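You operate a simulated robot arm through the tools that you are given. There is no shell and no other tool. Be economical: measure what you need, move in short steps, check, and stop when the job is done.

The job below is to be done with a simulated robot arm. You get a single attempt, and the scene is never put back.

Task
Bar the tufter over by hand to 90 degrees with the power off.
Fine: shut the wheel cover again, switch the power back on and press the panel's reset.

Only the result counts: the job must be done as asked and must still hold three seconds after the hand-in. Knocking over, shifting, dropping, spilling or breaking anything else fails it. A push-on lid holds only when it is set on centred and level and pressed home; a screw cap is set on level and turned clockwise until tight.

Robot
A 7-joint arm with a two-finger parallel gripper on a trunk, on a base that drives. Base frame: it is fixed to the floor where the robot stands at the start and does not move with it; the origin is under the middle of the robot, x ahead of it, y to its left, z up. Lengths are in mm, angles in degrees, forces in N, time in s.
With the tool pointing down near the work surface it reaches from about 440 to 920 mm from the robot's upright axis, wherever it stands. Its first joint turns from -115.0 to 115.0 degrees. Places, roughly: power switch [600, 0, 1200]; wheel cover [400, 900, 1300]; barring wheel [400, 900, 1300]; reset button [600, 100, 1400]. Payload 3.91 kg.
Tool frame: the origin (TCP) lies between the finger pads and is the grasp point; the fingertips stand 30 mm ahead of it; z points along the fingers, y is the line along which they close. Largest opening 110 mm; finger width 20, thickness 10; the body of the gripper, 48 by 112 mm, starts 55 mm behind the TCP.
Orientation is told as [roll, pitch, yaw] about the base's x, y, z axes, in that order, counted from this pose: with the fingers straight down and closing along the base's y, the tool's x points along the base's -x, its y along +y and its z along -z.

Tools
- The arm moves only by the tool send_rows. Its argument "steps" is a list of rows, each a list of 6 numbers: the shift along the tool's x, y, z in mm, then the turn, a rotation vector about the tool's x, y, z in degrees. In form: [[tx, ty, tz, ax, ay, az], ...]. A call has 1 to 20 rows; each row shifts and turns the commanded pose from where the row before left it, along the tool's axes as they then stand. "grip" is the finger opening in mm, from 0 to 110, set as the call begins (left out, the last holds). Rows are played at 5 a second. More than 50 mm and 8.6 degrees between two rows, or a gripper value outside its range, and nothing of the call is played. Where a pose cannot be reached the arm comes as near as it can. A force on the tool above 40 N (or 10 N above the force at the start of the call, whichever is more), or a blocked arm, ends the call early, and 0.2 s more pass. Each finger travels about 153 mm/s and halts on what it meets, pressing with about 44 N; the grip force reading is that of the motor and also rises with nothing between the fingers. The clock runs only during rows and for 0.2 s after the last one: add rows that do not move to give the fingers time. The reply holds the time, the measured pose of the TCP, the force on the tool along the base axes, the opening and the grip force, in the units named above and with some noise.
- Cameras (640 x 400 px; columns grow to the right, rows downward): "scene" is now at [205.1, 258.6, 1589.5]; the picture's right is [0.60, -0.80, 0.00], its down [-0.07, -0.05, -1.00] and it looks along [0.80, 0.60, -0.09] (base axes); focal length 214 px, centre (320, 200). "wrist" rides on the gripper at [72, 17, -103] in the tool frame; the picture's right is [-0.23, 0.97, 0.00], its down [-0.76, -0.18, -0.62] and it looks along [-0.61, -0.14, 0.78] (tool axes); focal length 222 px, centre (320, 200). There is no depth. A picture from a camera that has moved, and an enlarged one, comes with that camera's place and axes in the base frame and with its lens. The place of the scene camera against the robot may be out by one fixed shift of up to 18 mm in any direction.
- capture(camera): a new picture of that camera. The clock stands still meanwhile.
- move_column(by): slides the trunk up (or, below 0, down) by that many mm; the arm and the scene camera ride with it, the base frame stays. It gives what a move gives, with no picture.
- base_move(legs): drives the robot by 1 to 6 legs, each [ahead, left, turn to the left] in mm, mm and degrees, along the robot's own axes; the way and the turn of a leg run together, so that a leg with both is an arc; at most 1500 mm and 180 degrees a leg. The arm and the cameras ride along, it lands a little off, and it stops where it bumps. It gives what a move gives.
- turn_head(pan, tilt): turns the head with the scene camera to pan (to the left, within 80 degrees either way) and tilt (down, from -29 to 69), counted from straight ahead of the robot. It gives what a move gives.
- close_up(camera, box): a new picture of the part [left, top, right, bottom] of that camera's present view, enlarged. The clock stands still meanwhile.
- sign_off(): hands the job in; it is judged then, once.

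Work in short steps. Places have to be worked out from the pictures, the camera data and where the tool is seen: move nearer, look again, correct. Check each grasp and each placing, and mend what went wrong. You have 120 turns and 90 pictures in all, those below and enlarged ones among them. Open the gripper and draw the arm clear of the work before you hand the job in, unless the task says otherwise; then end with one line.

The tools are called after "Emit:" by a JSON object that holds its "method" and its "body". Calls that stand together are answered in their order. send_rows: Moves the arm, as the interface text tells. Its arguments: {"type":"object","properties":{"steps":{"type":"array","items":{"type":"array","items":{"type":"number"}}},"grip":{"type":"number"}},"required":["steps"]} The other tools are called the same way: move_column (by) slides the trunk up or down; base_move (legs) drives the base; turn_head (pan, tilt) turns the head that bears the scene camera; capture (camera) takes a picture; close_up (camera, box) takes an enlarged picture of a part of a camera's view; sign_off () hands the job in.

At the start:

```text
clock: 0.0
tcp_pos: [166.1, 374.1, 1581.1]
orientation: [-0.1, 0.1, 0.0]
contact_force: [-20.8, 9.4, -3.3]
opening: 105.3
gripper_force: 0.1
trunk travel left (down, up): [-875.0, 115.0]
robot x, y, heading: [2.5, -4.1, 0.1]
head pan, tilt: [39.1, 4.9]
```

scene: 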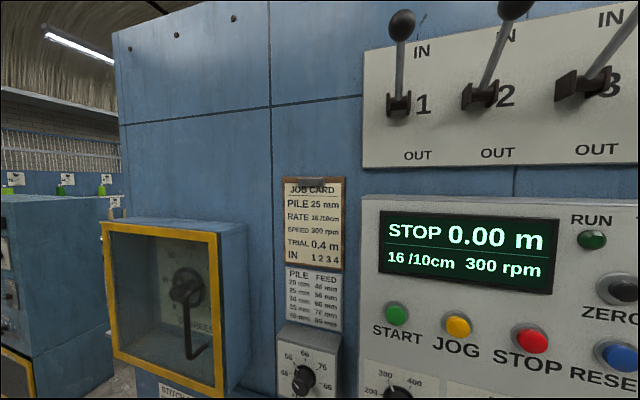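
wrist: 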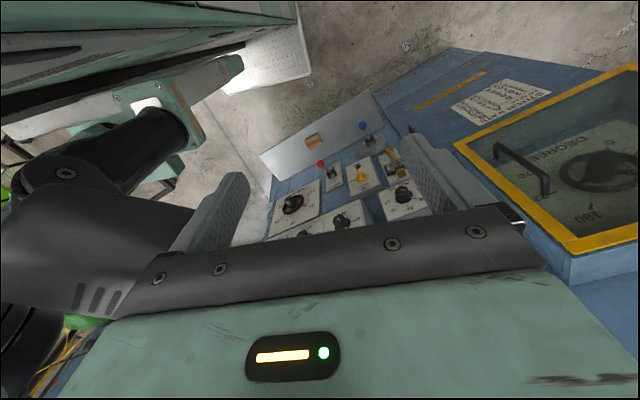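

I look at the panel first: turn the head to the right and down to see the power switch and the reset button.

Emit:
{"method": "turn_head", "body": {"pan": 0, "tilt": 25}}

Emit:
{"method": "capture", "body": {"camera": "scene"}}

Emit:
{"method": "turn_head", "body": {"pan": 60, "tilt": 20}}

Emit:
{"method": "capture", "body": {"camera": "scene"}}

```text
clock: 1.1
tcp_pos: [165.6, 370.5, 1580.8]
orientation: [0.1, 0.1, 0.0]
contact_force: [-0.4, -1.4, -0.6]
opening: 109.9
gripper_force: 0.0
trunk travel left (down, up): [-875.0, 115.0]
robot x, y, heading: [-1.6, 4.2, -0.1]
head pan, tilt: [0.0, 25.0]
```

```text
87 pictures are left
camera scene: at [223.7, 203.6, 1557.4], right [0.0, -1.0, 0.0], down [-0.42, 0.0, -0.91], along [0.91, 0.0, -0.42], focal length 214 px, centre (320, 200)
```

scene: 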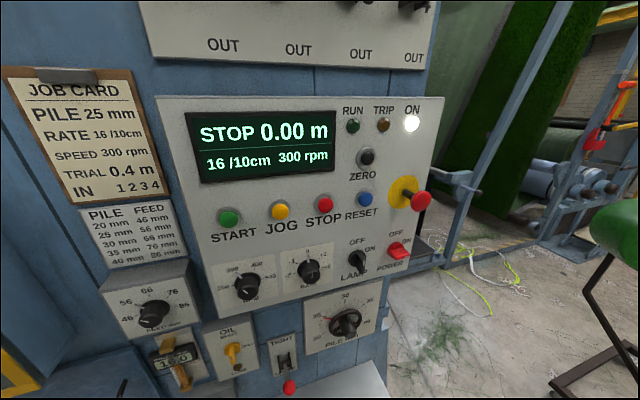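

```text
clock: 2.4
tcp_pos: [158.5, 372.0, 1579.8]
orientation: [0.1, 0.7, 0.6]
contact_force: [-70.0, 25.5, 7.1]
opening: 97.0
gripper_force: 0.1
trunk travel left (down, up): [-875.0, 115.0]
robot x, y, heading: [-2.7, 4.3, 0.0]
head pan, tilt: [60.0, 20.0]
```

```text
86 pictures are left
camera scene: at [200.6, 265.7, 1563.1], right [0.67, -0.74, 0.0], down [-0.27, -0.24, -0.93], along [0.69, 0.62, -0.37], focal length 214 px, centre (320, 200)
```

scene: 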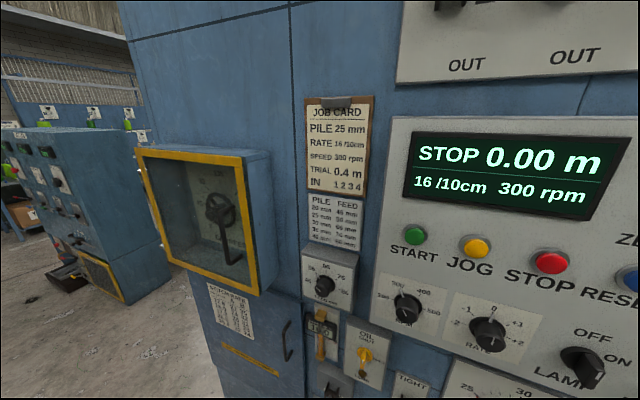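

The head met the hand at about 42 degrees, so I turn it back and look closely at the switch, reset and the wheel box.

Emit:
{"method": "turn_head", "body": {"pan": 0, "tilt": 25}}

Emit:
{"method": "close_up", "body": {"camera": "scene", "box": [320, 80, 460, 280]}}

Emit:
{"method": "turn_head", "body": {"pan": 32, "tilt": 20}}

Emit:
{"method": "close_up", "body": {"camera": "scene", "box": [60, 120, 300, 400]}}

Emit:
{"method": "close_up", "body": {"camera": "wrist", "box": [420, 40, 640, 300]}}

```text
clock: 3.7
tcp_pos: [165.2, 371.9, 1579.4]
orientation: [-0.1, 0.1, 0.0]
contact_force: [0.1, -1.0, -0.6]
opening: 109.9
gripper_force: 0.0
trunk travel left (down, up): [-875.0, 115.0]
robot x, y, heading: [1.5, 2.4, -0.1]
head pan, tilt: [0.0, 25.0]
```

```text
2.00 times, centred on (390, 180) of scene
camera zoom: at [223.7, 203.6, 1557.4], right [0.0, -1.0, 0.0], down [-0.42, 0.0, -0.91], along [0.91, 0.0, -0.42], focal length 429 px, centre (180, 240)
```

zoom: 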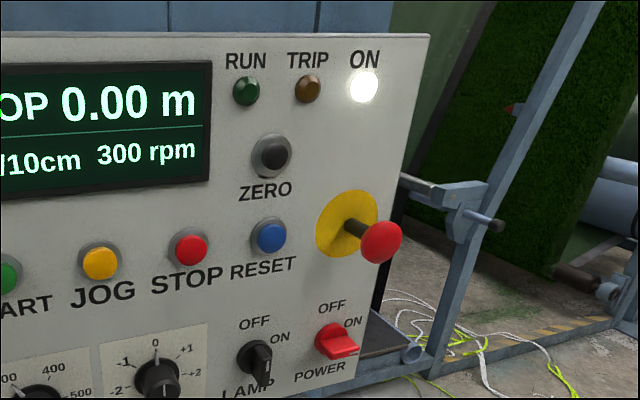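

```text
clock: 4.6
tcp_pos: [164.3, 373.1, 1579.7]
orientation: [0.1, 0.0, 0.0]
contact_force: [-0.3, 0.1, -0.9]
opening: 109.7
gripper_force: 0.1
trunk travel left (down, up): [-875.0, 115.0]
robot x, y, heading: [0.5, -1.5, -0.3]
head pan, tilt: [32.0, 20.0]
```

```text
1.43 times, centred on (180, 260) of scene
camera zoom: at [210.5, 252.8, 1565.4], right [0.53, -0.85, 0.0], down [-0.29, -0.18, -0.94], along [0.8, 0.5, -0.34], focal length 306 px, centre (520, 114)
```

zoom: 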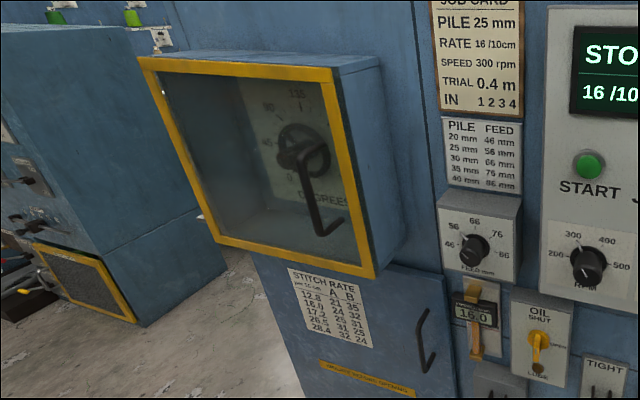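

```text
1.54 times, centred on (530, 170) of wrist
camera zoom: at [93.0, 389.6, 1683.3], right [0.23, 0.97, 0.0], down [0.76, -0.18, 0.62], along [0.61, -0.14, -0.78], focal length 342 px, centre (-3, 246)
```

zoom: 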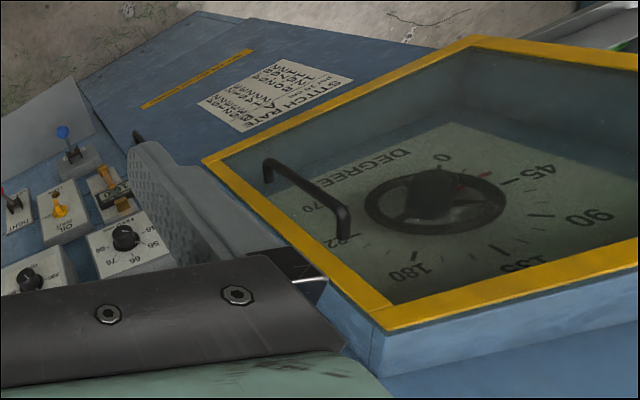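

Door geometry (triangulated): face from (414,670) to (308,1006), facing the robot at about 17.5° yaw, handle near (356,671), z 1270–1410, hinge on the left. Before driving I look at the surroundings to the right.

Emit:
{"method": "turn_head", "body": {"pan": -78, "tilt": 35}}

Emit:
{"method": "capture", "body": {"camera": "scene"}}

Emit:
{"method": "turn_head", "body": {"pan": 10, "tilt": 60}}

Emit:
{"method": "capture", "body": {"camera": "scene"}}

```text
clock: 6.5
tcp_pos: [165.2, 372.7, 1580.3]
orientation: [0.1, 0.1, 0.0]
contact_force: [1.3, -0.3, -0.9]
opening: 109.9
gripper_force: 0.0
trunk travel left (down, up): [-875.0, 115.0]
robot x, y, heading: [0.6, -2.2, -0.1]
head pan, tilt: [-78.0, 35.0]
```

```text
82 pictures are left
camera scene: at [149.9, 117.4, 1541.6], right [-0.98, -0.21, 0.0], down [-0.12, 0.56, -0.82], along [0.17, -0.8, -0.57], focal length 214 px, centre (320, 200)
```

scene: 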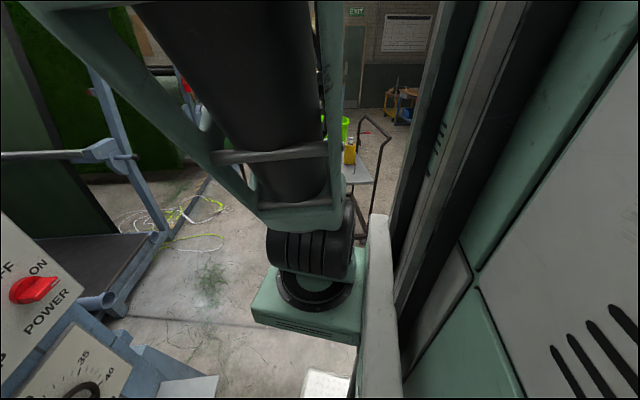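

```text
clock: 8.1
tcp_pos: [165.3, 372.5, 1580.7]
orientation: [0.0, 0.1, 0.0]
contact_force: [-0.5, 0.7, 0.0]
opening: 110.1
gripper_force: 0.1
trunk travel left (down, up): [-875.0, 115.0]
robot x, y, heading: [0.1, -2.5, -0.2]
head pan, tilt: [10.0, 60.0]
```

```text
81 pictures are left
camera scene: at [197.2, 215.0, 1507.3], right [0.17, -0.98, 0.0], down [-0.85, -0.15, -0.5], along [0.49, 0.09, -0.87], focal length 214 px, centre (320, 200)
```

scene: 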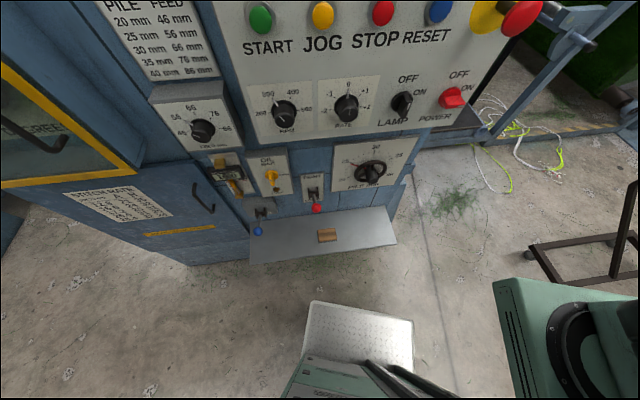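

The arm stands close to the machine for a horizontal tool, so I back off about 200 mm and square up to the machine face (17.5°).

Emit:
{"method": "base_move", "body": {"legs": [[-100, 0, 0], [-100, 0, 17.5]]}}

Emit:
{"method": "turn_head", "body": {"pan": 0, "tilt": 25}}

Emit:
{"method": "capture", "body": {"camera": "scene"}}

Emit:
{"method": "capture", "body": {"camera": "wrist"}}

```text
clock: 10.3
tcp_pos: [-155.2, 389.4, 1579.0]
orientation: [0.1, 0.1, 17.9]
contact_force: [0.2, 0.4, -1.0]
opening: 109.9
gripper_force: 0.1
trunk travel left (down, up): [-875.0, 115.0]
robot x, y, heading: [-196.8, -14.1, 17.4]
head pan, tilt: [10.0, 60.0]
```

```text
clock: 11.3
tcp_pos: [-155.6, 388.6, 1579.5]
orientation: [0.0, 0.0, 17.9]
contact_force: [-0.8, 0.6, 0.0]
opening: 109.9
gripper_force: 0.1
trunk travel left (down, up): [-875.0, 115.0]
robot x, y, heading: [-199.5, -12.5, 17.8]
head pan, tilt: [0.0, 25.0]
```

```text
80 pictures are left
camera scene: at [-48.8, 249.9, 1557.3], right [0.31, -0.95, 0.0], down [-0.4, -0.13, -0.91], along [0.86, 0.28, -0.42], focal length 214 px, centre (320, 200)
```

scene: 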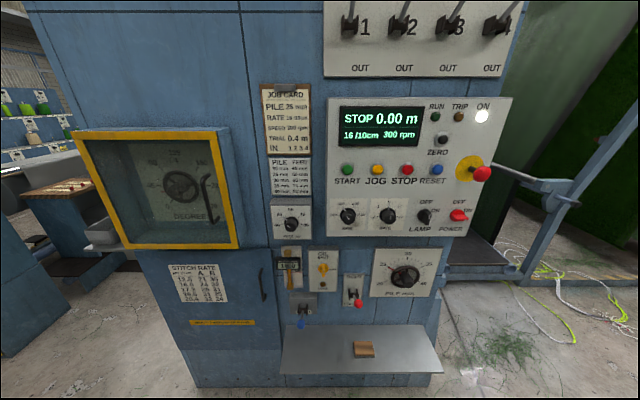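

```text
79 pictures are left
camera wrist: at [-228.9, 383.8, 1683.3], right [-0.08, 1.0, 0.0], down [0.78, 0.06, 0.62], along [0.62, 0.05, -0.78], focal length 222 px, centre (320, 200)
```

wrist: 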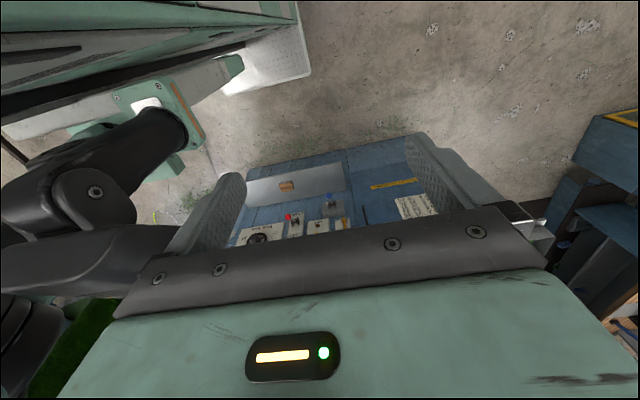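

Reset is near (607,117,1384) and the power switch near (625,24,1245). I look closely at the switches and the wheel box.

Emit:
{"method": "close_up", "body": {"camera": "scene", "box": [400, 150, 500, 240]}}

Emit:
{"method": "close_up", "body": {"camera": "scene", "box": [70, 120, 250, 260]}}

```text
4.44 times, centred on (450, 195) of scene
camera zoom: at [-48.8, 249.9, 1557.3], right [0.31, -0.95, 0.0], down [-0.4, -0.13, -0.91], along [0.86, 0.28, -0.42], focal length 953 px, centre (-258, 222)
```

zoom: 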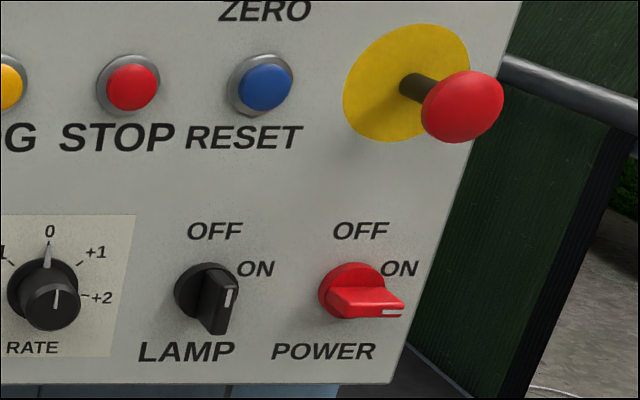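

```text
2.86 times, centred on (160, 190) of scene
camera zoom: at [-48.8, 249.9, 1557.3], right [0.31, -0.95, 0.0], down [-0.4, -0.13, -0.91], along [0.86, 0.28, -0.42], focal length 613 px, centre (777, 229)
```

zoom: 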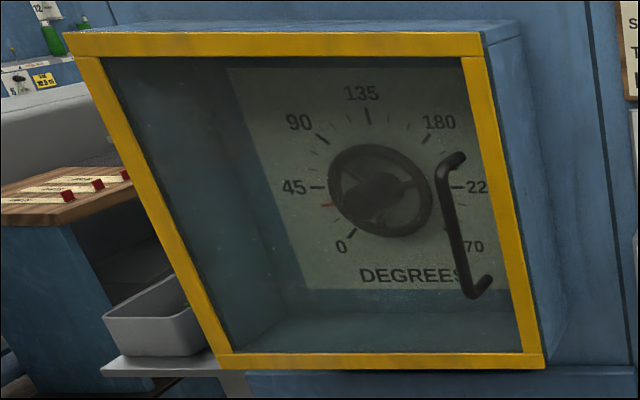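

The power switch is a rotary knob: its bar lies horizontal (ON) and must be turned 90° counter-clockwise to OFF. First I bring the arm forward and lower it, in front of the robot.

Emit:
{"method": "send_rows", "body": {"steps": [[-29, -25, 25, 0, 0, 0], [-29, -25, 25, 0, 0, 0], [-29, -25, 25, 0, 0, 0], [-29, -25, 25, 0, 0, 0], [-29, -25, 25, 0, 0, 0], [-29, -25, 25, 0, 0, 0], [-29, -25, 25, 0, 0, 0], [-29, -25, 25, 0, 0, 0], [0, 0, 0, 0, 0, 0]]}}

Emit:
{"method": "capture", "body": {"camera": "scene"}}

```text
clock: 11.9
tcp_pos: [-85.9, 362.8, 1530.7]
orientation: [0.8, 0.2, 17.8]
contact_force: [-6.6, 32.7, 8.3]
opening: 93.6
gripper_force: 0.1
trunk travel left (down, up): [-875.0, 115.0]
robot x, y, heading: [-196.9, -13.8, 17.6]
head pan, tilt: [0.0, 25.0]
stopped in row 3: the force on the tool passed its limit (the readings are from after the stop); the commanded pose is now the measured one
```

```text
76 pictures are left
camera scene: at [-48.6, 247.3, 1556.5], right [0.27, -0.96, 0.0], down [-0.41, -0.12, -0.9], along [0.87, 0.24, -0.43], focal length 214 px, centre (320, 200)
```

scene: 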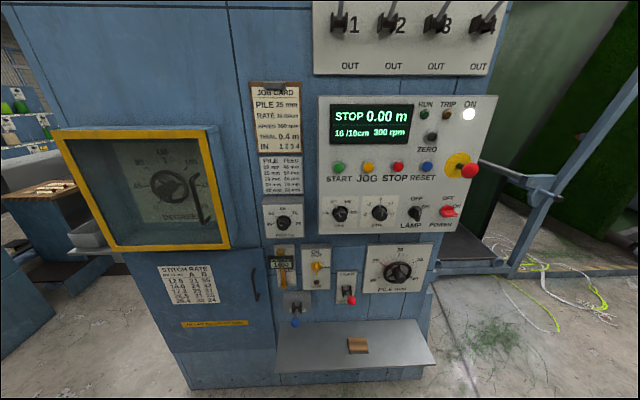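

The finger met the head; I step left, close the fingers, then go well forward before moving right.

Emit:
{"method": "send_rows", "body": {"grip": 0, "steps": [[0, 25, 0, 0, 0, 0], [0, 25, 0, 0, 0, 0], [-40, 0, 0, 0, 0, 0], [-40, 0, 10, 0, 0, 0], [-40, 0, 20, 0, 0, 0], [-40, 0, 20, 0, 0, 0], [-40, -10, 20, 0, 0, 0], [-20, -30, 30, 0, 0, 0], [0, -35, 30, 0, 0, 0], [0, -35, 30, 0, 0, 0], [0, -35, 30, 0, 0, 0], [0, 0, 0, 0, 0, 0]]}}

```text
clock: 14.6
tcp_pos: [154.7, 339.7, 1336.6]
orientation: [0.7, 0.2, 17.9]
contact_force: [-0.4, -0.7, -0.5]
opening: 0.0
gripper_force: 37.3
trunk travel left (down, up): [-875.0, 115.0]
robot x, y, heading: [-198.2, -15.4, 17.7]
head pan, tilt: [0.0, 25.0]
```

Clear. Now I pitch the tool up to horizontal.

Emit:
{"method": "send_rows", "body": {"steps": [[0, 0, 0, 0, -8.5, 0], [0, 0, 0, 0, -8.5, 0], [0, 0, 0, 0, -8.5, 0], [0, 0, 0, 0, -8.5, 0], [0, 0, 0, 0, -8.5, 0], [0, 0, 0, 0, -8.5, 0], [0, 0, 0, 0, -8.5, 0], [0, 0, 0, 0, -8.5, 0], [0, 0, 0, 0, -8.5, 0], [0, 0, 0, 0, -8.5, 0], [0, 0, 0, 0, -5, 0], [0, 0, 0, 0, 0, 0]]}}

Emit:
{"method": "capture", "body": {"camera": "scene"}}

Emit:
{"method": "capture", "body": {"camera": "wrist"}}

```text
clock: 17.1
tcp_pos: [158.5, 338.8, 1341.2]
orientation: [89.8, -89.0, -72.9]
contact_force: [0.4, -0.3, 0.2]
opening: 0.0
gripper_force: 37.6
trunk travel left (down, up): [-875.0, 115.0]
robot x, y, heading: [-197.8, -11.7, 17.8]
head pan, tilt: [0.0, 25.0]
```

```text
75 pictures are left
camera scene: at [-61.5, 271.8, 1548.2], right [0.55, -0.83, 0.0], down [-0.43, -0.28, -0.86], along [0.71, 0.48, -0.51], focal length 214 px, centre (320, 200)
```

scene: 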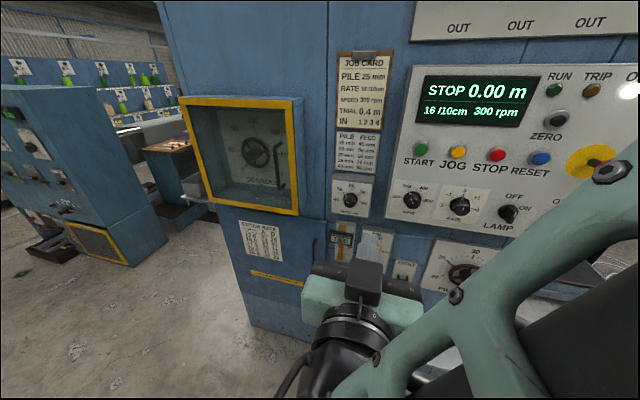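

```text
74 pictures are left
camera wrist: at [55.0, 324.8, 1269.3], right [-0.28, 0.93, 0.24], down [-0.54, -0.36, 0.76], along [0.79, 0.08, 0.6], focal length 222 px, centre (320, 200)
```

wrist: 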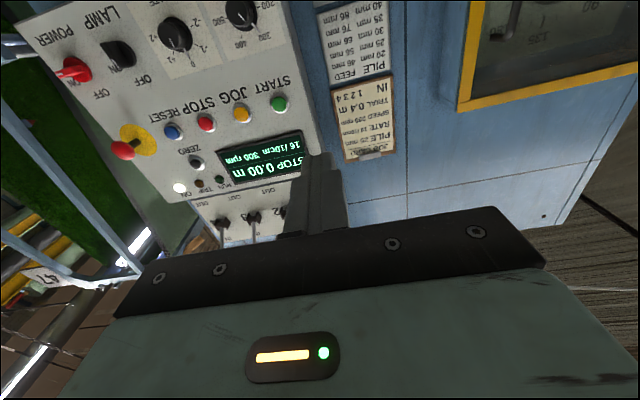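

The tool is horizontal; an arm link nudged the head sideways, so I move right and forward away from it, toward the switch.

Emit:
{"method": "send_rows", "body": {"steps": [[0, -10, 40, 0, 0, 0], [0, -30, 35, 0, 0, 0], [9, -40, 20, 0, 0, 0], [9, -40, 15, 0, 0, 0], [9, -40, 10, 0, 0, 0], [9, -40, 10, 0, 0, 0], [10, -40, 10, 0, 0, 0], [10, -40, 10, 0, 0, 0], [10, -40, 10, 0, 0, 0], [10, -40, 10, 0, 0, 0], [10, -40, 10, 0, 0, 0], [10, -35, 10, 0, 0, 0], [0, 0, 0, 0, 0, 0]]}}

Emit:
{"method": "capture", "body": {"camera": "scene"}}

```text
clock: 19.9
tcp_pos: [472.2, 159.9, 1256.9]
orientation: [55.5, -89.2, -38.0]
contact_force: [-0.3, -0.4, 0.3]
opening: 0.2
gripper_force: 37.7
out of reach, approached as far as the arm can: row 4, 5, 6, 7, 8, 9, 10, 11, 12
trunk travel left (down, up): [-875.0, 115.0]
robot x, y, heading: [-194.9, -10.8, 17.7]
head pan, tilt: [0.0, 25.0]
```

```text
73 pictures are left
camera scene: at [-48.7, 249.9, 1557.4], right [0.31, -0.95, 0.0], down [-0.4, -0.13, -0.91], along [0.86, 0.28, -0.42], focal length 214 px, centre (320, 200)
```

scene: 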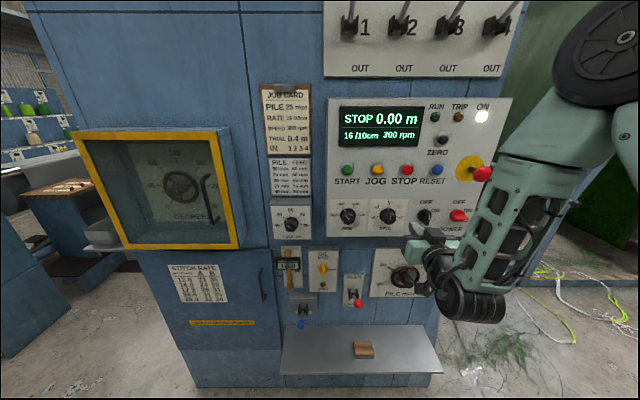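

The arm ran into its limit going right, so I let the base carry it right by 170 mm (a bit back too) instead.

Emit:
{"method": "base_move", "body": {"legs": [[-40, 0, 0], [0, -170, 0]]}}

Emit:
{"method": "capture", "body": {"camera": "scene"}}

Emit:
{"method": "capture", "body": {"camera": "wrist"}}

```text
clock: 21.9
tcp_pos: [486.2, -15.4, 1258.0]
orientation: [55.5, -89.3, -37.9]
contact_force: [-0.4, 0.3, 0.5]
opening: 0.2
gripper_force: 37.0
trunk travel left (down, up): [-875.0, 115.0]
robot x, y, heading: [-182.5, -188.7, 17.7]
head pan, tilt: [0.0, 25.0]
```

```text
72 pictures are left
camera scene: at [-34.6, 75.1, 1557.3], right [0.31, -0.95, 0.0], down [-0.4, -0.13, -0.91], along [0.86, 0.28, -0.42], focal length 214 px, centre (320, 200)
```

scene: 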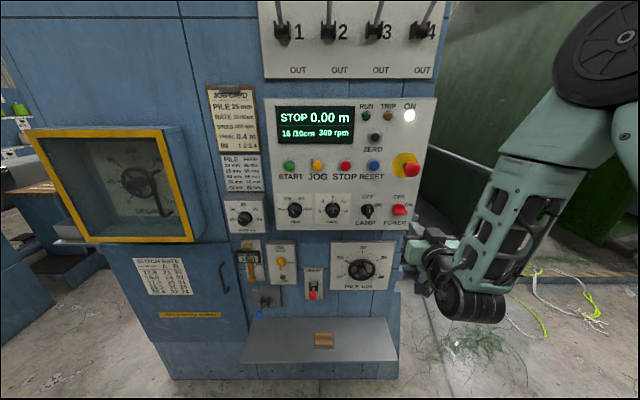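

```text
71 pictures are left
camera wrist: at [382.5, -29.1, 1186.1], right [-0.29, 0.93, 0.24], down [-0.53, -0.36, 0.76], along [0.79, 0.1, 0.6], focal length 222 px, centre (320, 200)
```

wrist: 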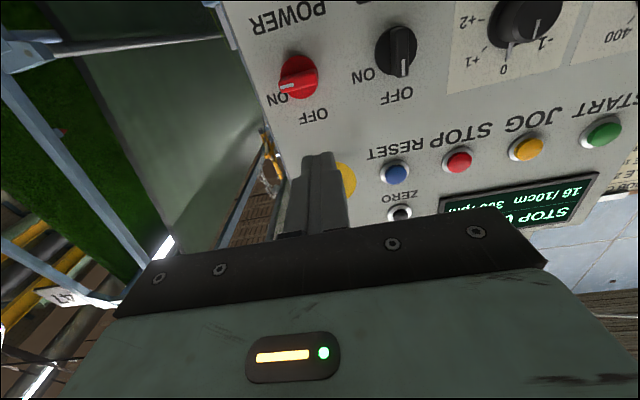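

The tool is just in front of the power knob (about (632,18,1225)). Now I roll the tool 90° so the fingers close vertically across the horizontal bar, and open to 60.

Emit:
{"method": "send_rows", "body": {"grip": 60, "steps": [[0, 0, 0, 0, 0, 8.5], [0, 0, 0, 0, 0, 8.5], [0, 0, 0, 0, 0, 8.5], [0, 0, 0, 0, 0, 8.5], [0, 0, 0, 0, 0, 8.5], [0, 0, 0, 0, 0, 8.5], [0, 0, 0, 0, 0, 8.5], [0, 0, 0, 0, 0, 8.5], [0, 0, 0, 0, 0, 8.5], [0, 0, 0, 0, 0, 8.5], [0, 0, 0, 0, 0, 5], [0, 0, 0, 0, 0, 0]]}}

Emit:
{"method": "capture", "body": {"camera": "scene"}}

Emit:
{"method": "capture", "body": {"camera": "wrist"}}

```text
clock: 24.5
tcp_pos: [441.5, 17.7, 1390.1]
orientation: [89.3, 0.5, -72.4]
contact_force: [-0.2, 0.4, 0.8]
opening: 59.7
gripper_force: 0.0
out of reach, approached as far as the arm can: row 1, 2, 3, 4, 5, 6, 7, 8, 9, 10, 11
trunk travel left (down, up): [-875.0, 115.0]
robot x, y, heading: [-183.9, -192.6, 17.8]
head pan, tilt: [0.0, 25.0]
```

```text
70 pictures are left
camera scene: at [-34.5, 74.9, 1557.3], right [0.31, -0.95, 0.0], down [-0.4, -0.13, -0.91], along [0.86, 0.28, -0.42], focal length 214 px, centre (320, 200)
```

scene: 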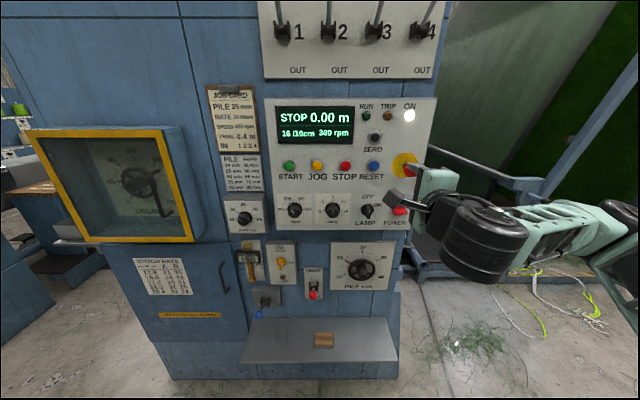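

```text
69 pictures are left
camera wrist: at [321.2, 56.1, 1409.8], right [0.08, -0.22, 0.97], down [-0.37, -0.91, -0.18], along [0.93, -0.34, -0.16], focal length 222 px, centre (320, 200)
```

wrist: 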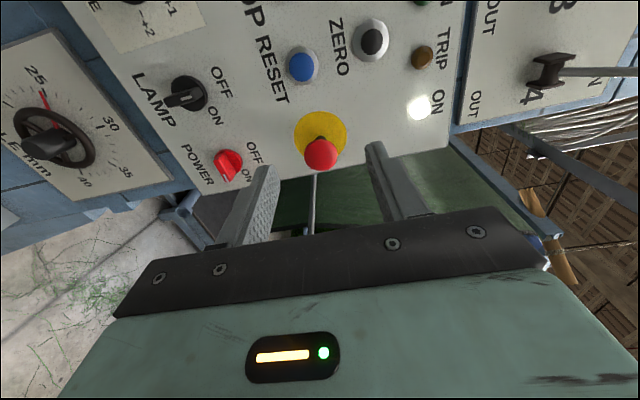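

Orientation reached but the arm ended 145 mm higher; I lower the trunk to bring it to the knob's height with this configuration.

Emit:
{"method": "move_column", "body": {"by": -160}}

Emit:
{"method": "capture", "body": {"camera": "scene"}}

Emit:
{"method": "capture", "body": {"camera": "wrist"}}

```text
clock: 26.3
tcp_pos: [441.0, 17.4, 1230.6]
orientation: [89.3, 0.5, -72.4]
contact_force: [0.3, -0.8, 0.3]
opening: 60.1
gripper_force: 0.0
trunk travel left (down, up): [-715.0, 275.0]
robot x, y, heading: [-186.0, -190.5, 17.6]
head pan, tilt: [0.0, 25.0]
```

```text
68 pictures are left
camera scene: at [-34.6, 74.9, 1397.4], right [0.31, -0.95, 0.0], down [-0.4, -0.13, -0.91], along [0.86, 0.28, -0.42], focal length 214 px, centre (320, 200)
```

scene: 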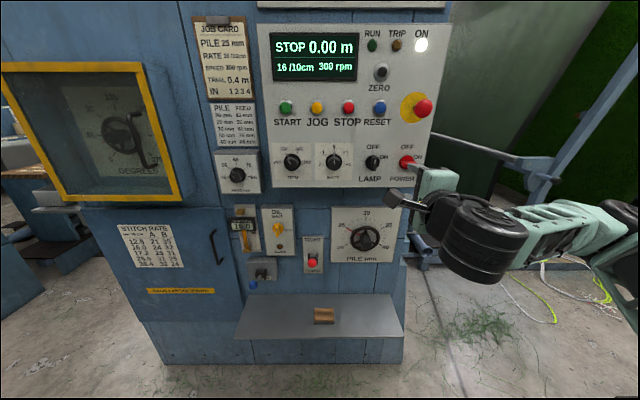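

```text
67 pictures are left
camera wrist: at [321.1, 56.2, 1249.6], right [0.08, -0.22, 0.97], down [-0.37, -0.91, -0.18], along [0.93, -0.34, -0.16], focal length 222 px, centre (320, 200)
```

wrist: 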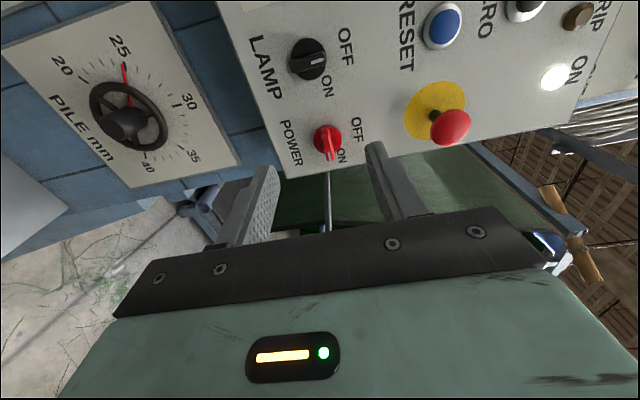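

Knob axis judged near (640,23,1224). I shift right 55 mm, down 6, and advance 60, then check.

Emit:
{"method": "send_rows", "body": {"steps": [[-28, -3, 20, 0, 0, 0], [-27, -3, 20, 0, 0, 0], [0, 0, 20, 0, 0, 0], [0, 0, 0, 0, 0, 0]], "grip": 50}}

Emit:
{"method": "capture", "body": {"camera": "wrist"}}

```text
clock: 27.3
tcp_pos: [513.1, -17.4, 1226.4]
orientation: [88.8, 0.4, -72.4]
contact_force: [-0.9, 0.5, 0.2]
opening: 50.2
gripper_force: 0.0
out of reach, approached as far as the arm can: row 3
trunk travel left (down, up): [-715.0, 275.0]
robot x, y, heading: [-182.6, -188.4, 17.6]
head pan, tilt: [0.0, 25.0]
```

```text
66 pictures are left
camera wrist: at [393.6, 21.7, 1245.7], right [0.09, -0.22, 0.97], down [-0.37, -0.91, -0.17], along [0.93, -0.34, -0.16], focal length 222 px, centre (320, 200)
```

wrist: 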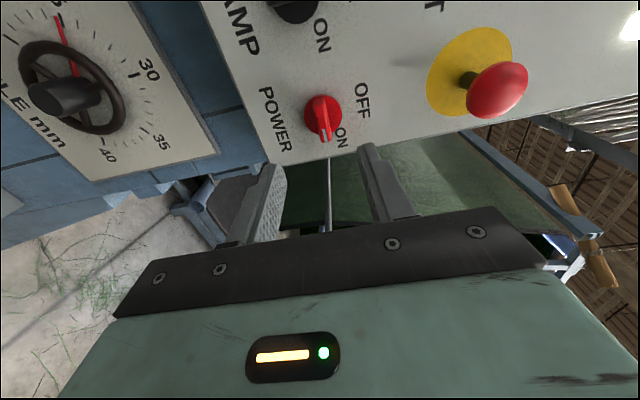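

Knob is refined to about (655,23,1224), 147 mm ahead of the TCP. I drive the base 75 mm ahead and look again.

Emit:
{"method": "base_move", "body": {"legs": [[75, 0, 0]]}}

Emit:
{"method": "capture", "body": {"camera": "wrist"}}

```text
clock: 28.4
tcp_pos: [583.7, 4.8, 1225.7]
orientation: [88.8, 0.4, -72.4]
contact_force: [-0.8, -0.3, 0.5]
opening: 50.1
gripper_force: 0.0
trunk travel left (down, up): [-715.0, 275.0]
robot x, y, heading: [-111.5, -164.3, 17.8]
head pan, tilt: [0.0, 25.0]
```

```text
65 pictures are left
camera wrist: at [463.5, 43.4, 1245.8], right [0.09, -0.22, 0.97], down [-0.37, -0.91, -0.17], along [0.93, -0.34, -0.16], focal length 222 px, centre (320, 200)
```

wrist: 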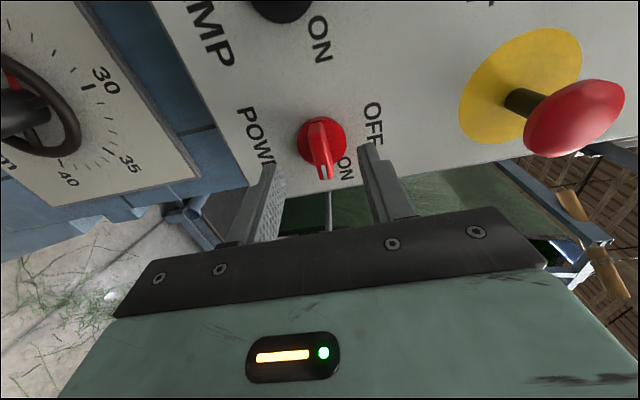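

Well aligned. Advance 40 mm and look again.

Emit:
{"method": "send_rows", "body": {"steps": [[-2, 0, 20, 0, 0, 0], [0, 0, 20, 0, 0, 0], [0, 0, 0, 0, 0, 0]]}}

Emit:
{"method": "capture", "body": {"camera": "wrist"}}

Emit:
{"method": "close_up", "body": {"camera": "scene", "box": [320, 100, 480, 200]}}

```text
clock: 29.2
tcp_pos: [622.9, 14.4, 1229.2]
orientation: [88.4, 0.3, -72.4]
contact_force: [-0.4, 0.9, -0.1]
opening: 49.9
gripper_force: 0.1
out of reach, approached as far as the arm can: row 2
trunk travel left (down, up): [-715.0, 275.0]
robot x, y, heading: [-112.4, -169.3, 17.5]
head pan, tilt: [0.0, 25.0]
```

```text
64 pictures are left
camera wrist: at [503.4, 53.4, 1249.4], right [0.1, -0.21, 0.97], down [-0.37, -0.92, -0.16], along [0.92, -0.34, -0.17], focal length 222 px, centre (320, 200)
```

wrist: 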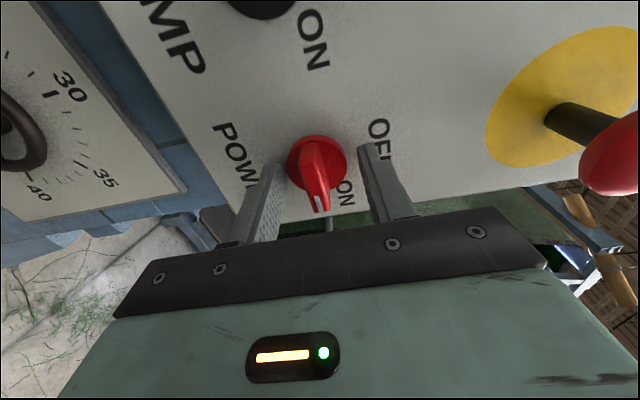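

```text
4.00 times, centred on (400, 150) of scene
camera zoom: at [35.7, 97.0, 1397.4], right [0.3, -0.95, 0.0], down [-0.4, -0.13, -0.91], along [0.86, 0.28, -0.42], focal length 858 px, centre (0, 400)
```

zoom: 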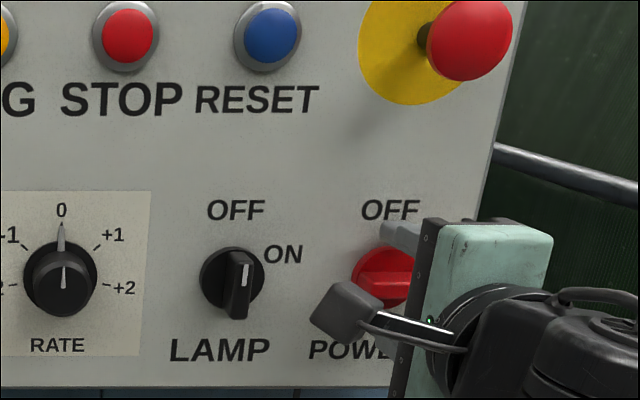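

Fingers flank the knob. I lower 4 mm, go in 6 mm and close.

Emit:
{"method": "send_rows", "body": {"steps": [[0, -4, 6, 0, 0, 0], [0, 0, 0, 0, 0, 0]]}}

Emit:
{"method": "send_rows", "body": {"grip": 0, "steps": [[0, 0, 0, 0, 0, 0], [0, 0, 0, 0, 0, 0], [0, 0, 0, 0, 0, 0]]}}

Emit:
{"method": "capture", "body": {"camera": "wrist"}}

```text
clock: 29.8
tcp_pos: [628.4, 14.9, 1230.5]
orientation: [88.3, 0.3, -72.4]
contact_force: [-0.1, -0.3, 0.8]
opening: 50.3
gripper_force: 0.1
out of reach, approached as far as the arm can: row 1
trunk travel left (down, up): [-715.0, 275.0]
robot x, y, heading: [-113.4, -169.2, 17.7]
head pan, tilt: [0.0, 25.0]
```

```text
clock: 30.6
tcp_pos: [627.1, 15.2, 1225.4]
orientation: [87.7, 0.1, -72.2]
contact_force: [0.6, -1.2, -8.9]
opening: 12.7
gripper_force: 44.8
trunk travel left (down, up): [-715.0, 275.0]
robot x, y, heading: [-116.9, -168.6, 17.8]
head pan, tilt: [0.0, 25.0]
stopped in row 3: the force on the tool passed its limit (the readings are from after the stop); the commanded pose is now the measured one
```

```text
62 pictures are left
camera wrist: at [508.6, 53.4, 1246.7], right [0.11, -0.21, 0.97], down [-0.37, -0.92, -0.15], along [0.92, -0.34, -0.17], focal length 222 px, centre (320, 200)
```

wrist: 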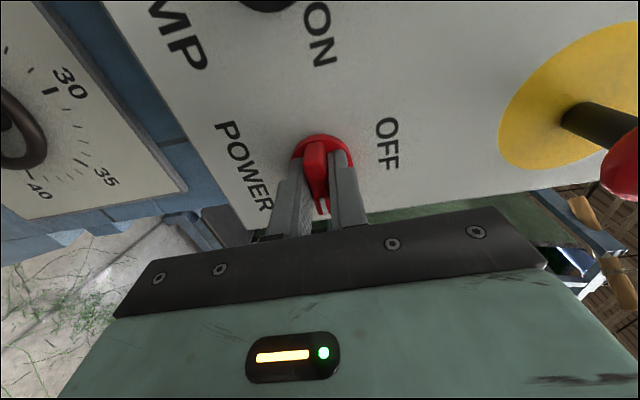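

The bar is gripped (12.7 mm). I turn it counter-clockwise step by step (first 30°).

Emit:
{"method": "send_rows", "body": {"steps": [[0, 0, 0, 0, 0, -5], [0, 0, 0, 0, 0, -5], [0, 0, 0, 0, 0, -5], [0, 0, 0, 0, 0, -5], [0, 0, 0, 0, 0, -5], [0, 0, 0, 0, 0, -5]]}}

Emit:
{"method": "capture", "body": {"camera": "wrist"}}

```text
clock: 31.9
tcp_pos: [627.8, 14.4, 1224.1]
orientation: [87.3, -29.9, -71.0]
contact_force: [-8.6, -3.0, -19.3]
opening: 12.7
gripper_force: 45.1
trunk travel left (down, up): [-715.0, 275.0]
robot x, y, heading: [-114.3, -166.6, 17.7]
head pan, tilt: [0.0, 25.0]
```

```text
61 pictures are left
camera wrist: at [507.6, 51.5, 1207.3], right [-0.05, 0.29, 0.96], down [-0.36, -0.9, 0.25], along [0.93, -0.33, 0.15], focal length 222 px, centre (320, 200)
```

wrist: 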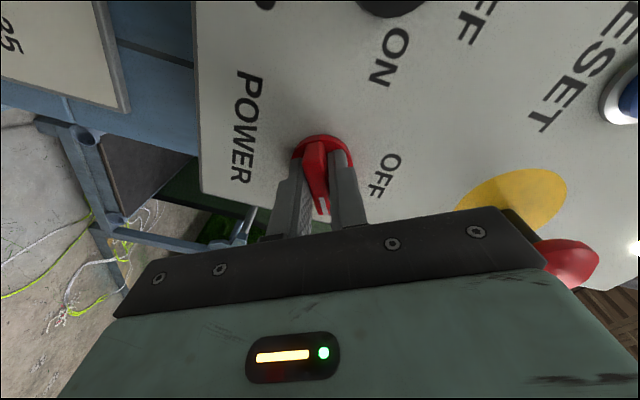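

It turns with the hand. I continue, easing 1 mm downward.

Emit:
{"method": "send_rows", "body": {"steps": [[0.5, -0.9, 0, 0, 0, -5], [0, 0, 0, 0, 0, -5], [0, 0, 0, 0, 0, -5], [0, 0, 0, 0, 0, -5], [0, 0, 0, 0, 0, -5], [0, 0, 0, 0, 0, -5]]}}

Emit:
{"method": "send_rows", "body": {"steps": [[0, 0, 0, 0, 0, -5], [0, 0, 0, 0, 0, -5], [0, 0, 0, 0, 0, -5], [0, 0, 0, 0, 0, -5], [0, 0, 0, 0, 0, -5]]}}

Emit:
{"method": "capture", "body": {"camera": "wrist"}}

Emit:
{"method": "capture", "body": {"camera": "scene"}}

```text
clock: 33.4
tcp_pos: [628.6, 13.8, 1224.7]
orientation: [85.5, -59.9, -68.4]
contact_force: [-3.9, -11.7, -26.5]
opening: 12.4
gripper_force: 45.0
trunk travel left (down, up): [-715.0, 275.0]
robot x, y, heading: [-115.7, -166.7, 17.7]
head pan, tilt: [0.0, 25.0]
```

```text
clock: 34.5
tcp_pos: [628.7, 13.5, 1223.7]
orientation: [65.9, -84.5, -48.5]
contact_force: [-10.0, -19.0, -25.8]
opening: 12.1
gripper_force: 44.9
trunk travel left (down, up): [-715.0, 275.0]
robot x, y, heading: [-114.3, -169.6, 17.9]
head pan, tilt: [0.0, 25.0]
```

```text
60 pictures are left
camera wrist: at [520.9, 4.2, 1157.9], right [-0.28, 0.91, 0.31], down [-0.49, -0.41, 0.77], along [0.83, 0.06, 0.56], focal length 222 px, centre (320, 200)
```

wrist: 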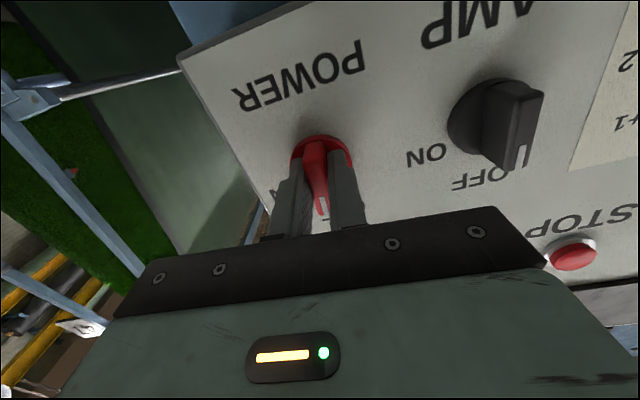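

```text
59 pictures are left
camera scene: at [36.0, 96.0, 1397.5], right [0.3, -0.95, 0.0], down [-0.4, -0.13, -0.91], along [0.86, 0.28, -0.42], focal length 214 px, centre (320, 200)
```

scene: 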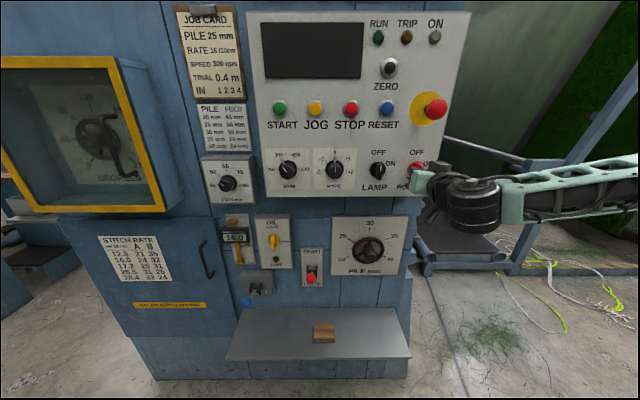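

The display is dark: power is off. I finish the last 5°, then open and back out straight.

Emit:
{"method": "send_rows", "body": {"steps": [[0, 0, 0, 0, 0, -3], [0, 0, 0, 0, 0, -3]]}}

Emit:
{"method": "send_rows", "body": {"grip": 50, "steps": [[0, 0, 0, 0, 0, 0], [0, 0, 0, 0, 0, 0], [0, 0, -20, 0, 0, 0], [0, 0, -30, 0, 0, 0], [0, 0, -40, 0, 0, 0], [0, 0, -40, 0, 0, 0], [0, 0, 0, 0, 0, 0]]}}

Emit:
{"method": "close_up", "body": {"camera": "scene", "box": [320, 80, 480, 200]}}

```text
clock: 35.1
tcp_pos: [628.8, 12.9, 1224.3]
orientation: [-17.2, -87.6, 34.8]
contact_force: [-11.6, -21.9, -24.5]
opening: 12.0
gripper_force: 45.1
trunk travel left (down, up): [-715.0, 275.0]
robot x, y, heading: [-114.7, -169.1, 17.6]
head pan, tilt: [0.0, 25.0]
```

```text
clock: 36.8
tcp_pos: [534.4, 1.2, 1247.4]
orientation: [-20.2, -87.7, 37.7]
contact_force: [0.3, -0.8, -0.1]
opening: 50.2
gripper_force: 0.1
out of reach, approached as far as the arm can: row 5, 6
trunk travel left (down, up): [-715.0, 275.0]
robot x, y, heading: [-115.2, -164.9, 17.5]
head pan, tilt: [0.0, 25.0]
```

```text
3.33 times, centred on (400, 140) of scene
camera zoom: at [35.7, 96.9, 1397.4], right [0.3, -0.95, 0.0], down [-0.4, -0.13, -0.91], along [0.86, 0.28, -0.42], focal length 715 px, centre (53, 400)
```

zoom: 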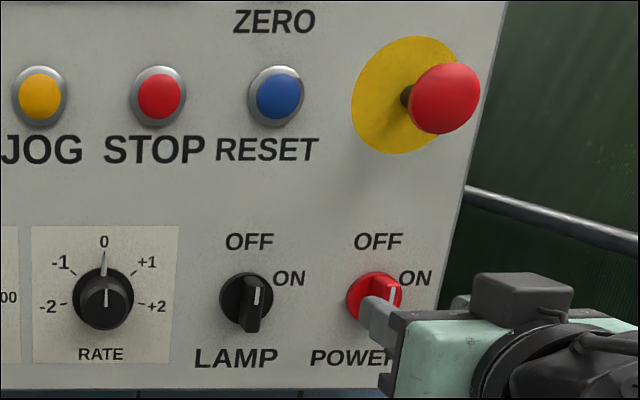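

Power knob points to OFF. Now I back the base off, drive left to stand before the wheel box, and raise the trunk.

Emit:
{"method": "base_move", "body": {"legs": [[-150, 0, 0], [0, 480, 0]]}}

Emit:
{"method": "move_column", "body": {"by": 100}}

Emit:
{"method": "turn_head", "body": {"pan": 20, "tilt": 20}}

Emit:
{"method": "capture", "body": {"camera": "scene"}}

Emit:
{"method": "capture", "body": {"camera": "wrist"}}

```text
clock: 40.6
tcp_pos: [248.3, 403.3, 1247.6]
orientation: [-20.3, -87.7, 37.4]
contact_force: [-0.2, 0.2, -0.6]
opening: 50.2
gripper_force: 0.2
trunk travel left (down, up): [-715.0, 275.0]
robot x, y, heading: [-396.8, 238.1, 17.4]
head pan, tilt: [0.0, 25.0]
```

```text
clock: 41.9
tcp_pos: [248.7, 403.9, 1347.3]
orientation: [-20.2, -87.6, 37.5]
contact_force: [-0.4, 0.7, -0.4]
opening: 50.0
gripper_force: 0.0
trunk travel left (down, up): [-815.0, 175.0]
robot x, y, heading: [-402.4, 240.2, 17.2]
head pan, tilt: [0.0, 25.0]
```

```text
clock: 42.7
tcp_pos: [248.5, 403.5, 1348.4]
orientation: [-20.3, -87.7, 37.6]
contact_force: [0.0, 0.1, -1.2]
opening: 50.1
gripper_force: 0.0
trunk travel left (down, up): [-815.0, 175.0]
robot x, y, heading: [-398.9, 240.4, 17.5]
head pan, tilt: [20.0, 20.0]
```

```text
57 pictures are left
camera scene: at [-262.9, 533.2, 1505.4], right [0.61, -0.8, 0.0], down [-0.27, -0.21, -0.94], along [0.75, 0.57, -0.34], focal length 214 px, centre (320, 200)
```

scene: 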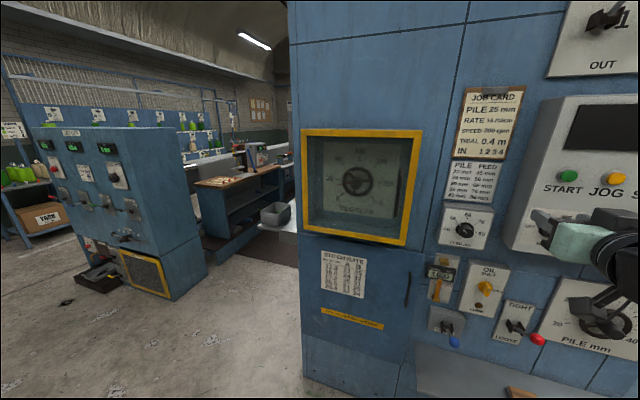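

```text
56 pictures are left
camera wrist: at [143.3, 388.1, 1278.7], right [-0.28, 0.94, 0.21], down [-0.52, -0.34, 0.79], along [0.81, 0.11, 0.58], focal length 222 px, centre (320, 200)
```

wrist: 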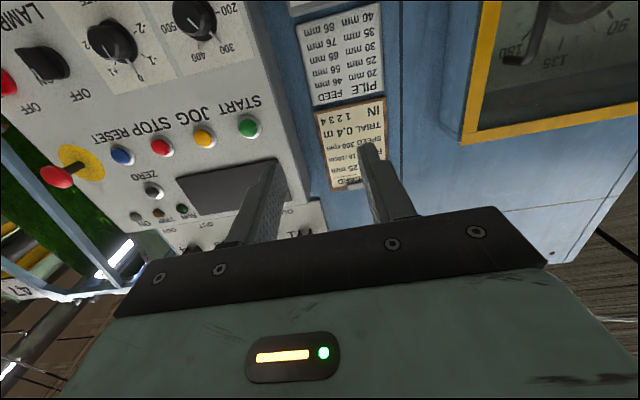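

I drive 150 left, shift the arm left 75 and level the tool, to line up with the door handle.

Emit:
{"method": "base_move", "body": {"legs": [[0, 150, 0]]}}

Emit:
{"method": "send_rows", "body": {"steps": [[0, 38, 0, 0, -1.1, 0], [0, 37, 0, 0, -1.1, 0], [0, 0, 0, 0, 0, 0]]}}

Emit:
{"method": "capture", "body": {"camera": "wrist"}}

Emit:
{"method": "capture", "body": {"camera": "scene"}}

```text
clock: 44.1
tcp_pos: [203.9, 544.4, 1346.2]
orientation: [-20.1, -87.6, 37.4]
contact_force: [-0.1, 0.3, -0.1]
opening: 50.0
gripper_force: 0.1
trunk travel left (down, up): [-815.0, 175.0]
robot x, y, heading: [-445.2, 381.4, 17.6]
head pan, tilt: [20.0, 20.0]
```

```text
clock: 44.9
tcp_pos: [185.5, 613.2, 1347.3]
orientation: [-94.8, -89.1, 112.2]
contact_force: [0.5, -0.7, 0.5]
opening: 50.2
gripper_force: 0.0
trunk travel left (down, up): [-815.0, 175.0]
robot x, y, heading: [-447.3, 379.5, 17.4]
head pan, tilt: [20.0, 20.0]
```

```text
55 pictures are left
camera wrist: at [82.3, 598.9, 1274.1], right [-0.29, 0.93, 0.21], down [-0.55, -0.35, 0.76], along [0.79, 0.11, 0.61], focal length 222 px, centre (320, 200)
```

wrist: 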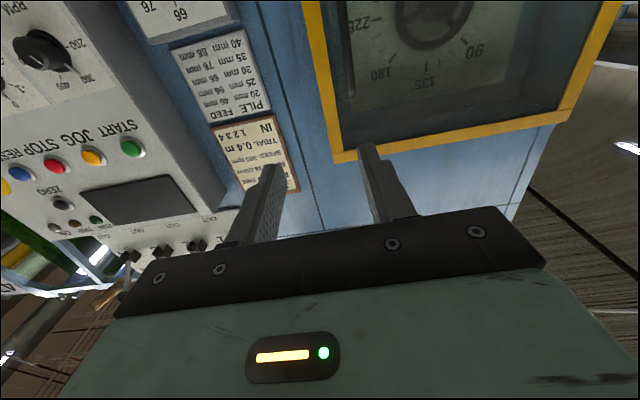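

```text
54 pictures are left
camera scene: at [-307.5, 673.0, 1505.5], right [0.61, -0.79, 0.0], down [-0.27, -0.21, -0.94], along [0.75, 0.57, -0.34], focal length 214 px, centre (320, 200)
```

scene: 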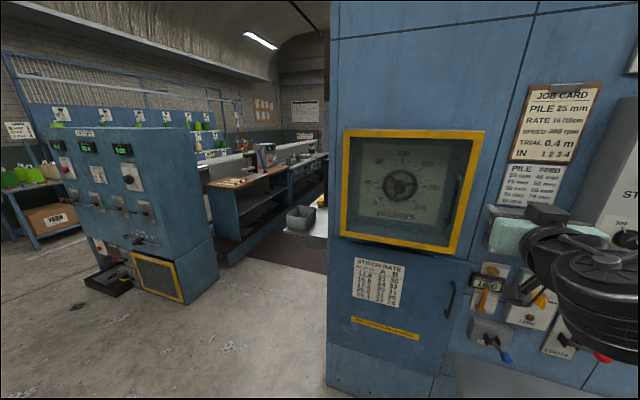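

I zoom in on the handle with the wrist and the scene camera.

Emit:
{"method": "close_up", "body": {"camera": "wrist", "box": [290, 0, 450, 160]}}

Emit:
{"method": "close_up", "body": {"camera": "scene", "box": [330, 120, 500, 270]}}

```text
2.50 times, centred on (370, 80) of wrist
camera zoom: at [82.3, 598.9, 1274.1], right [-0.29, 0.93, 0.21], down [-0.55, -0.35, 0.76], along [0.79, 0.11, 0.61], focal length 555 px, centre (195, 500)
```

zoom: 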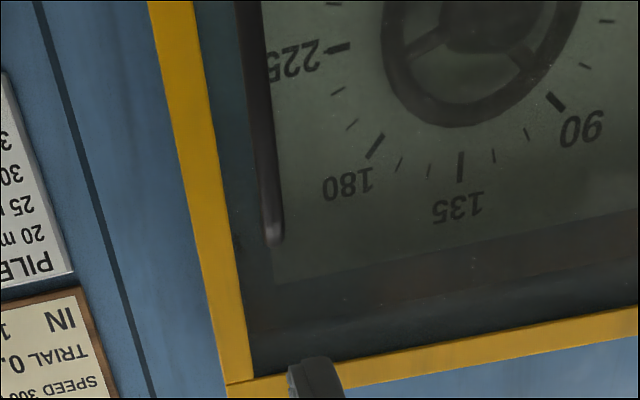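

```text
2.67 times, centred on (415, 195) of scene
camera zoom: at [-307.5, 673.0, 1505.5], right [0.61, -0.79, 0.0], down [-0.27, -0.21, -0.94], along [0.75, 0.57, -0.34], focal length 572 px, centre (67, 213)
```

zoom: 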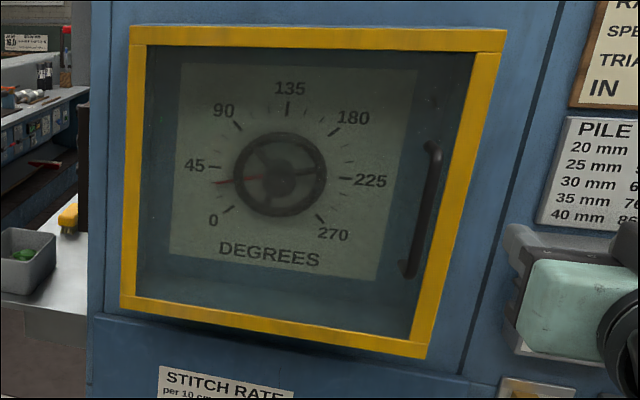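

The handle bar sits near (378,712), z from about 1218 to 1355. I lower the trunk 60, shift 36 left, and drive 130 ahead.

Emit:
{"method": "move_column", "body": {"by": -60}}

Emit:
{"method": "send_rows", "body": {"steps": [[0, 36, 0, 0, 0, 0], [0, 0, 0, 0, 0, 0]], "grip": 60}}

Emit:
{"method": "base_move", "body": {"legs": [[130, 0, 0]]}}

Emit:
{"method": "capture", "body": {"camera": "wrist"}}

Emit:
{"method": "capture", "body": {"camera": "scene"}}

```text
clock: 45.9
tcp_pos: [185.3, 614.8, 1285.8]
orientation: [-92.9, -89.1, 110.2]
contact_force: [0.0, 0.2, -0.1]
opening: 50.2
gripper_force: 0.0
trunk travel left (down, up): [-755.0, 235.0]
robot x, y, heading: [-445.2, 378.5, 17.7]
head pan, tilt: [20.0, 20.0]
```

```text
clock: 46.5
tcp_pos: [173.3, 647.2, 1285.6]
orientation: [-91.1, -89.2, 108.4]
contact_force: [-0.1, 1.0, -0.3]
opening: 59.8
gripper_force: 0.0
trunk travel left (down, up): [-755.0, 235.0]
robot x, y, heading: [-438.9, 376.1, 17.6]
head pan, tilt: [20.0, 20.0]
```

```text
clock: 47.8
tcp_pos: [298.8, 688.1, 1285.6]
orientation: [-92.6, -89.3, 110.0]
contact_force: [-0.7, -0.1, 0.4]
opening: 60.1
gripper_force: 0.1
trunk travel left (down, up): [-755.0, 235.0]
robot x, y, heading: [-316.2, 421.7, 17.4]
head pan, tilt: [20.0, 20.0]
```

```text
51 pictures are left
camera wrist: at [197.2, 672.6, 1212.9], right [-0.29, 0.93, 0.21], down [-0.55, -0.35, 0.76], along [0.79, 0.11, 0.61], focal length 222 px, centre (320, 200)
```

wrist: 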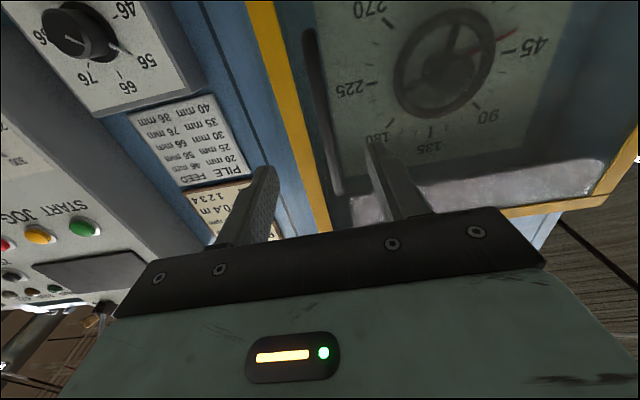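

```text
50 pictures are left
camera scene: at [-180.7, 713.2, 1445.5], right [0.61, -0.79, 0.0], down [-0.27, -0.21, -0.94], along [0.75, 0.57, -0.34], focal length 214 px, centre (320, 200)
```

scene: 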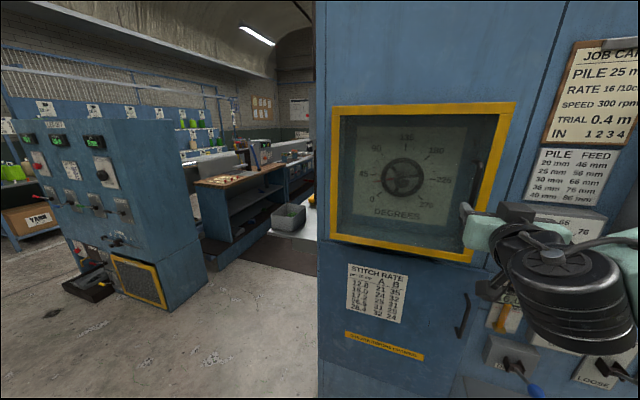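

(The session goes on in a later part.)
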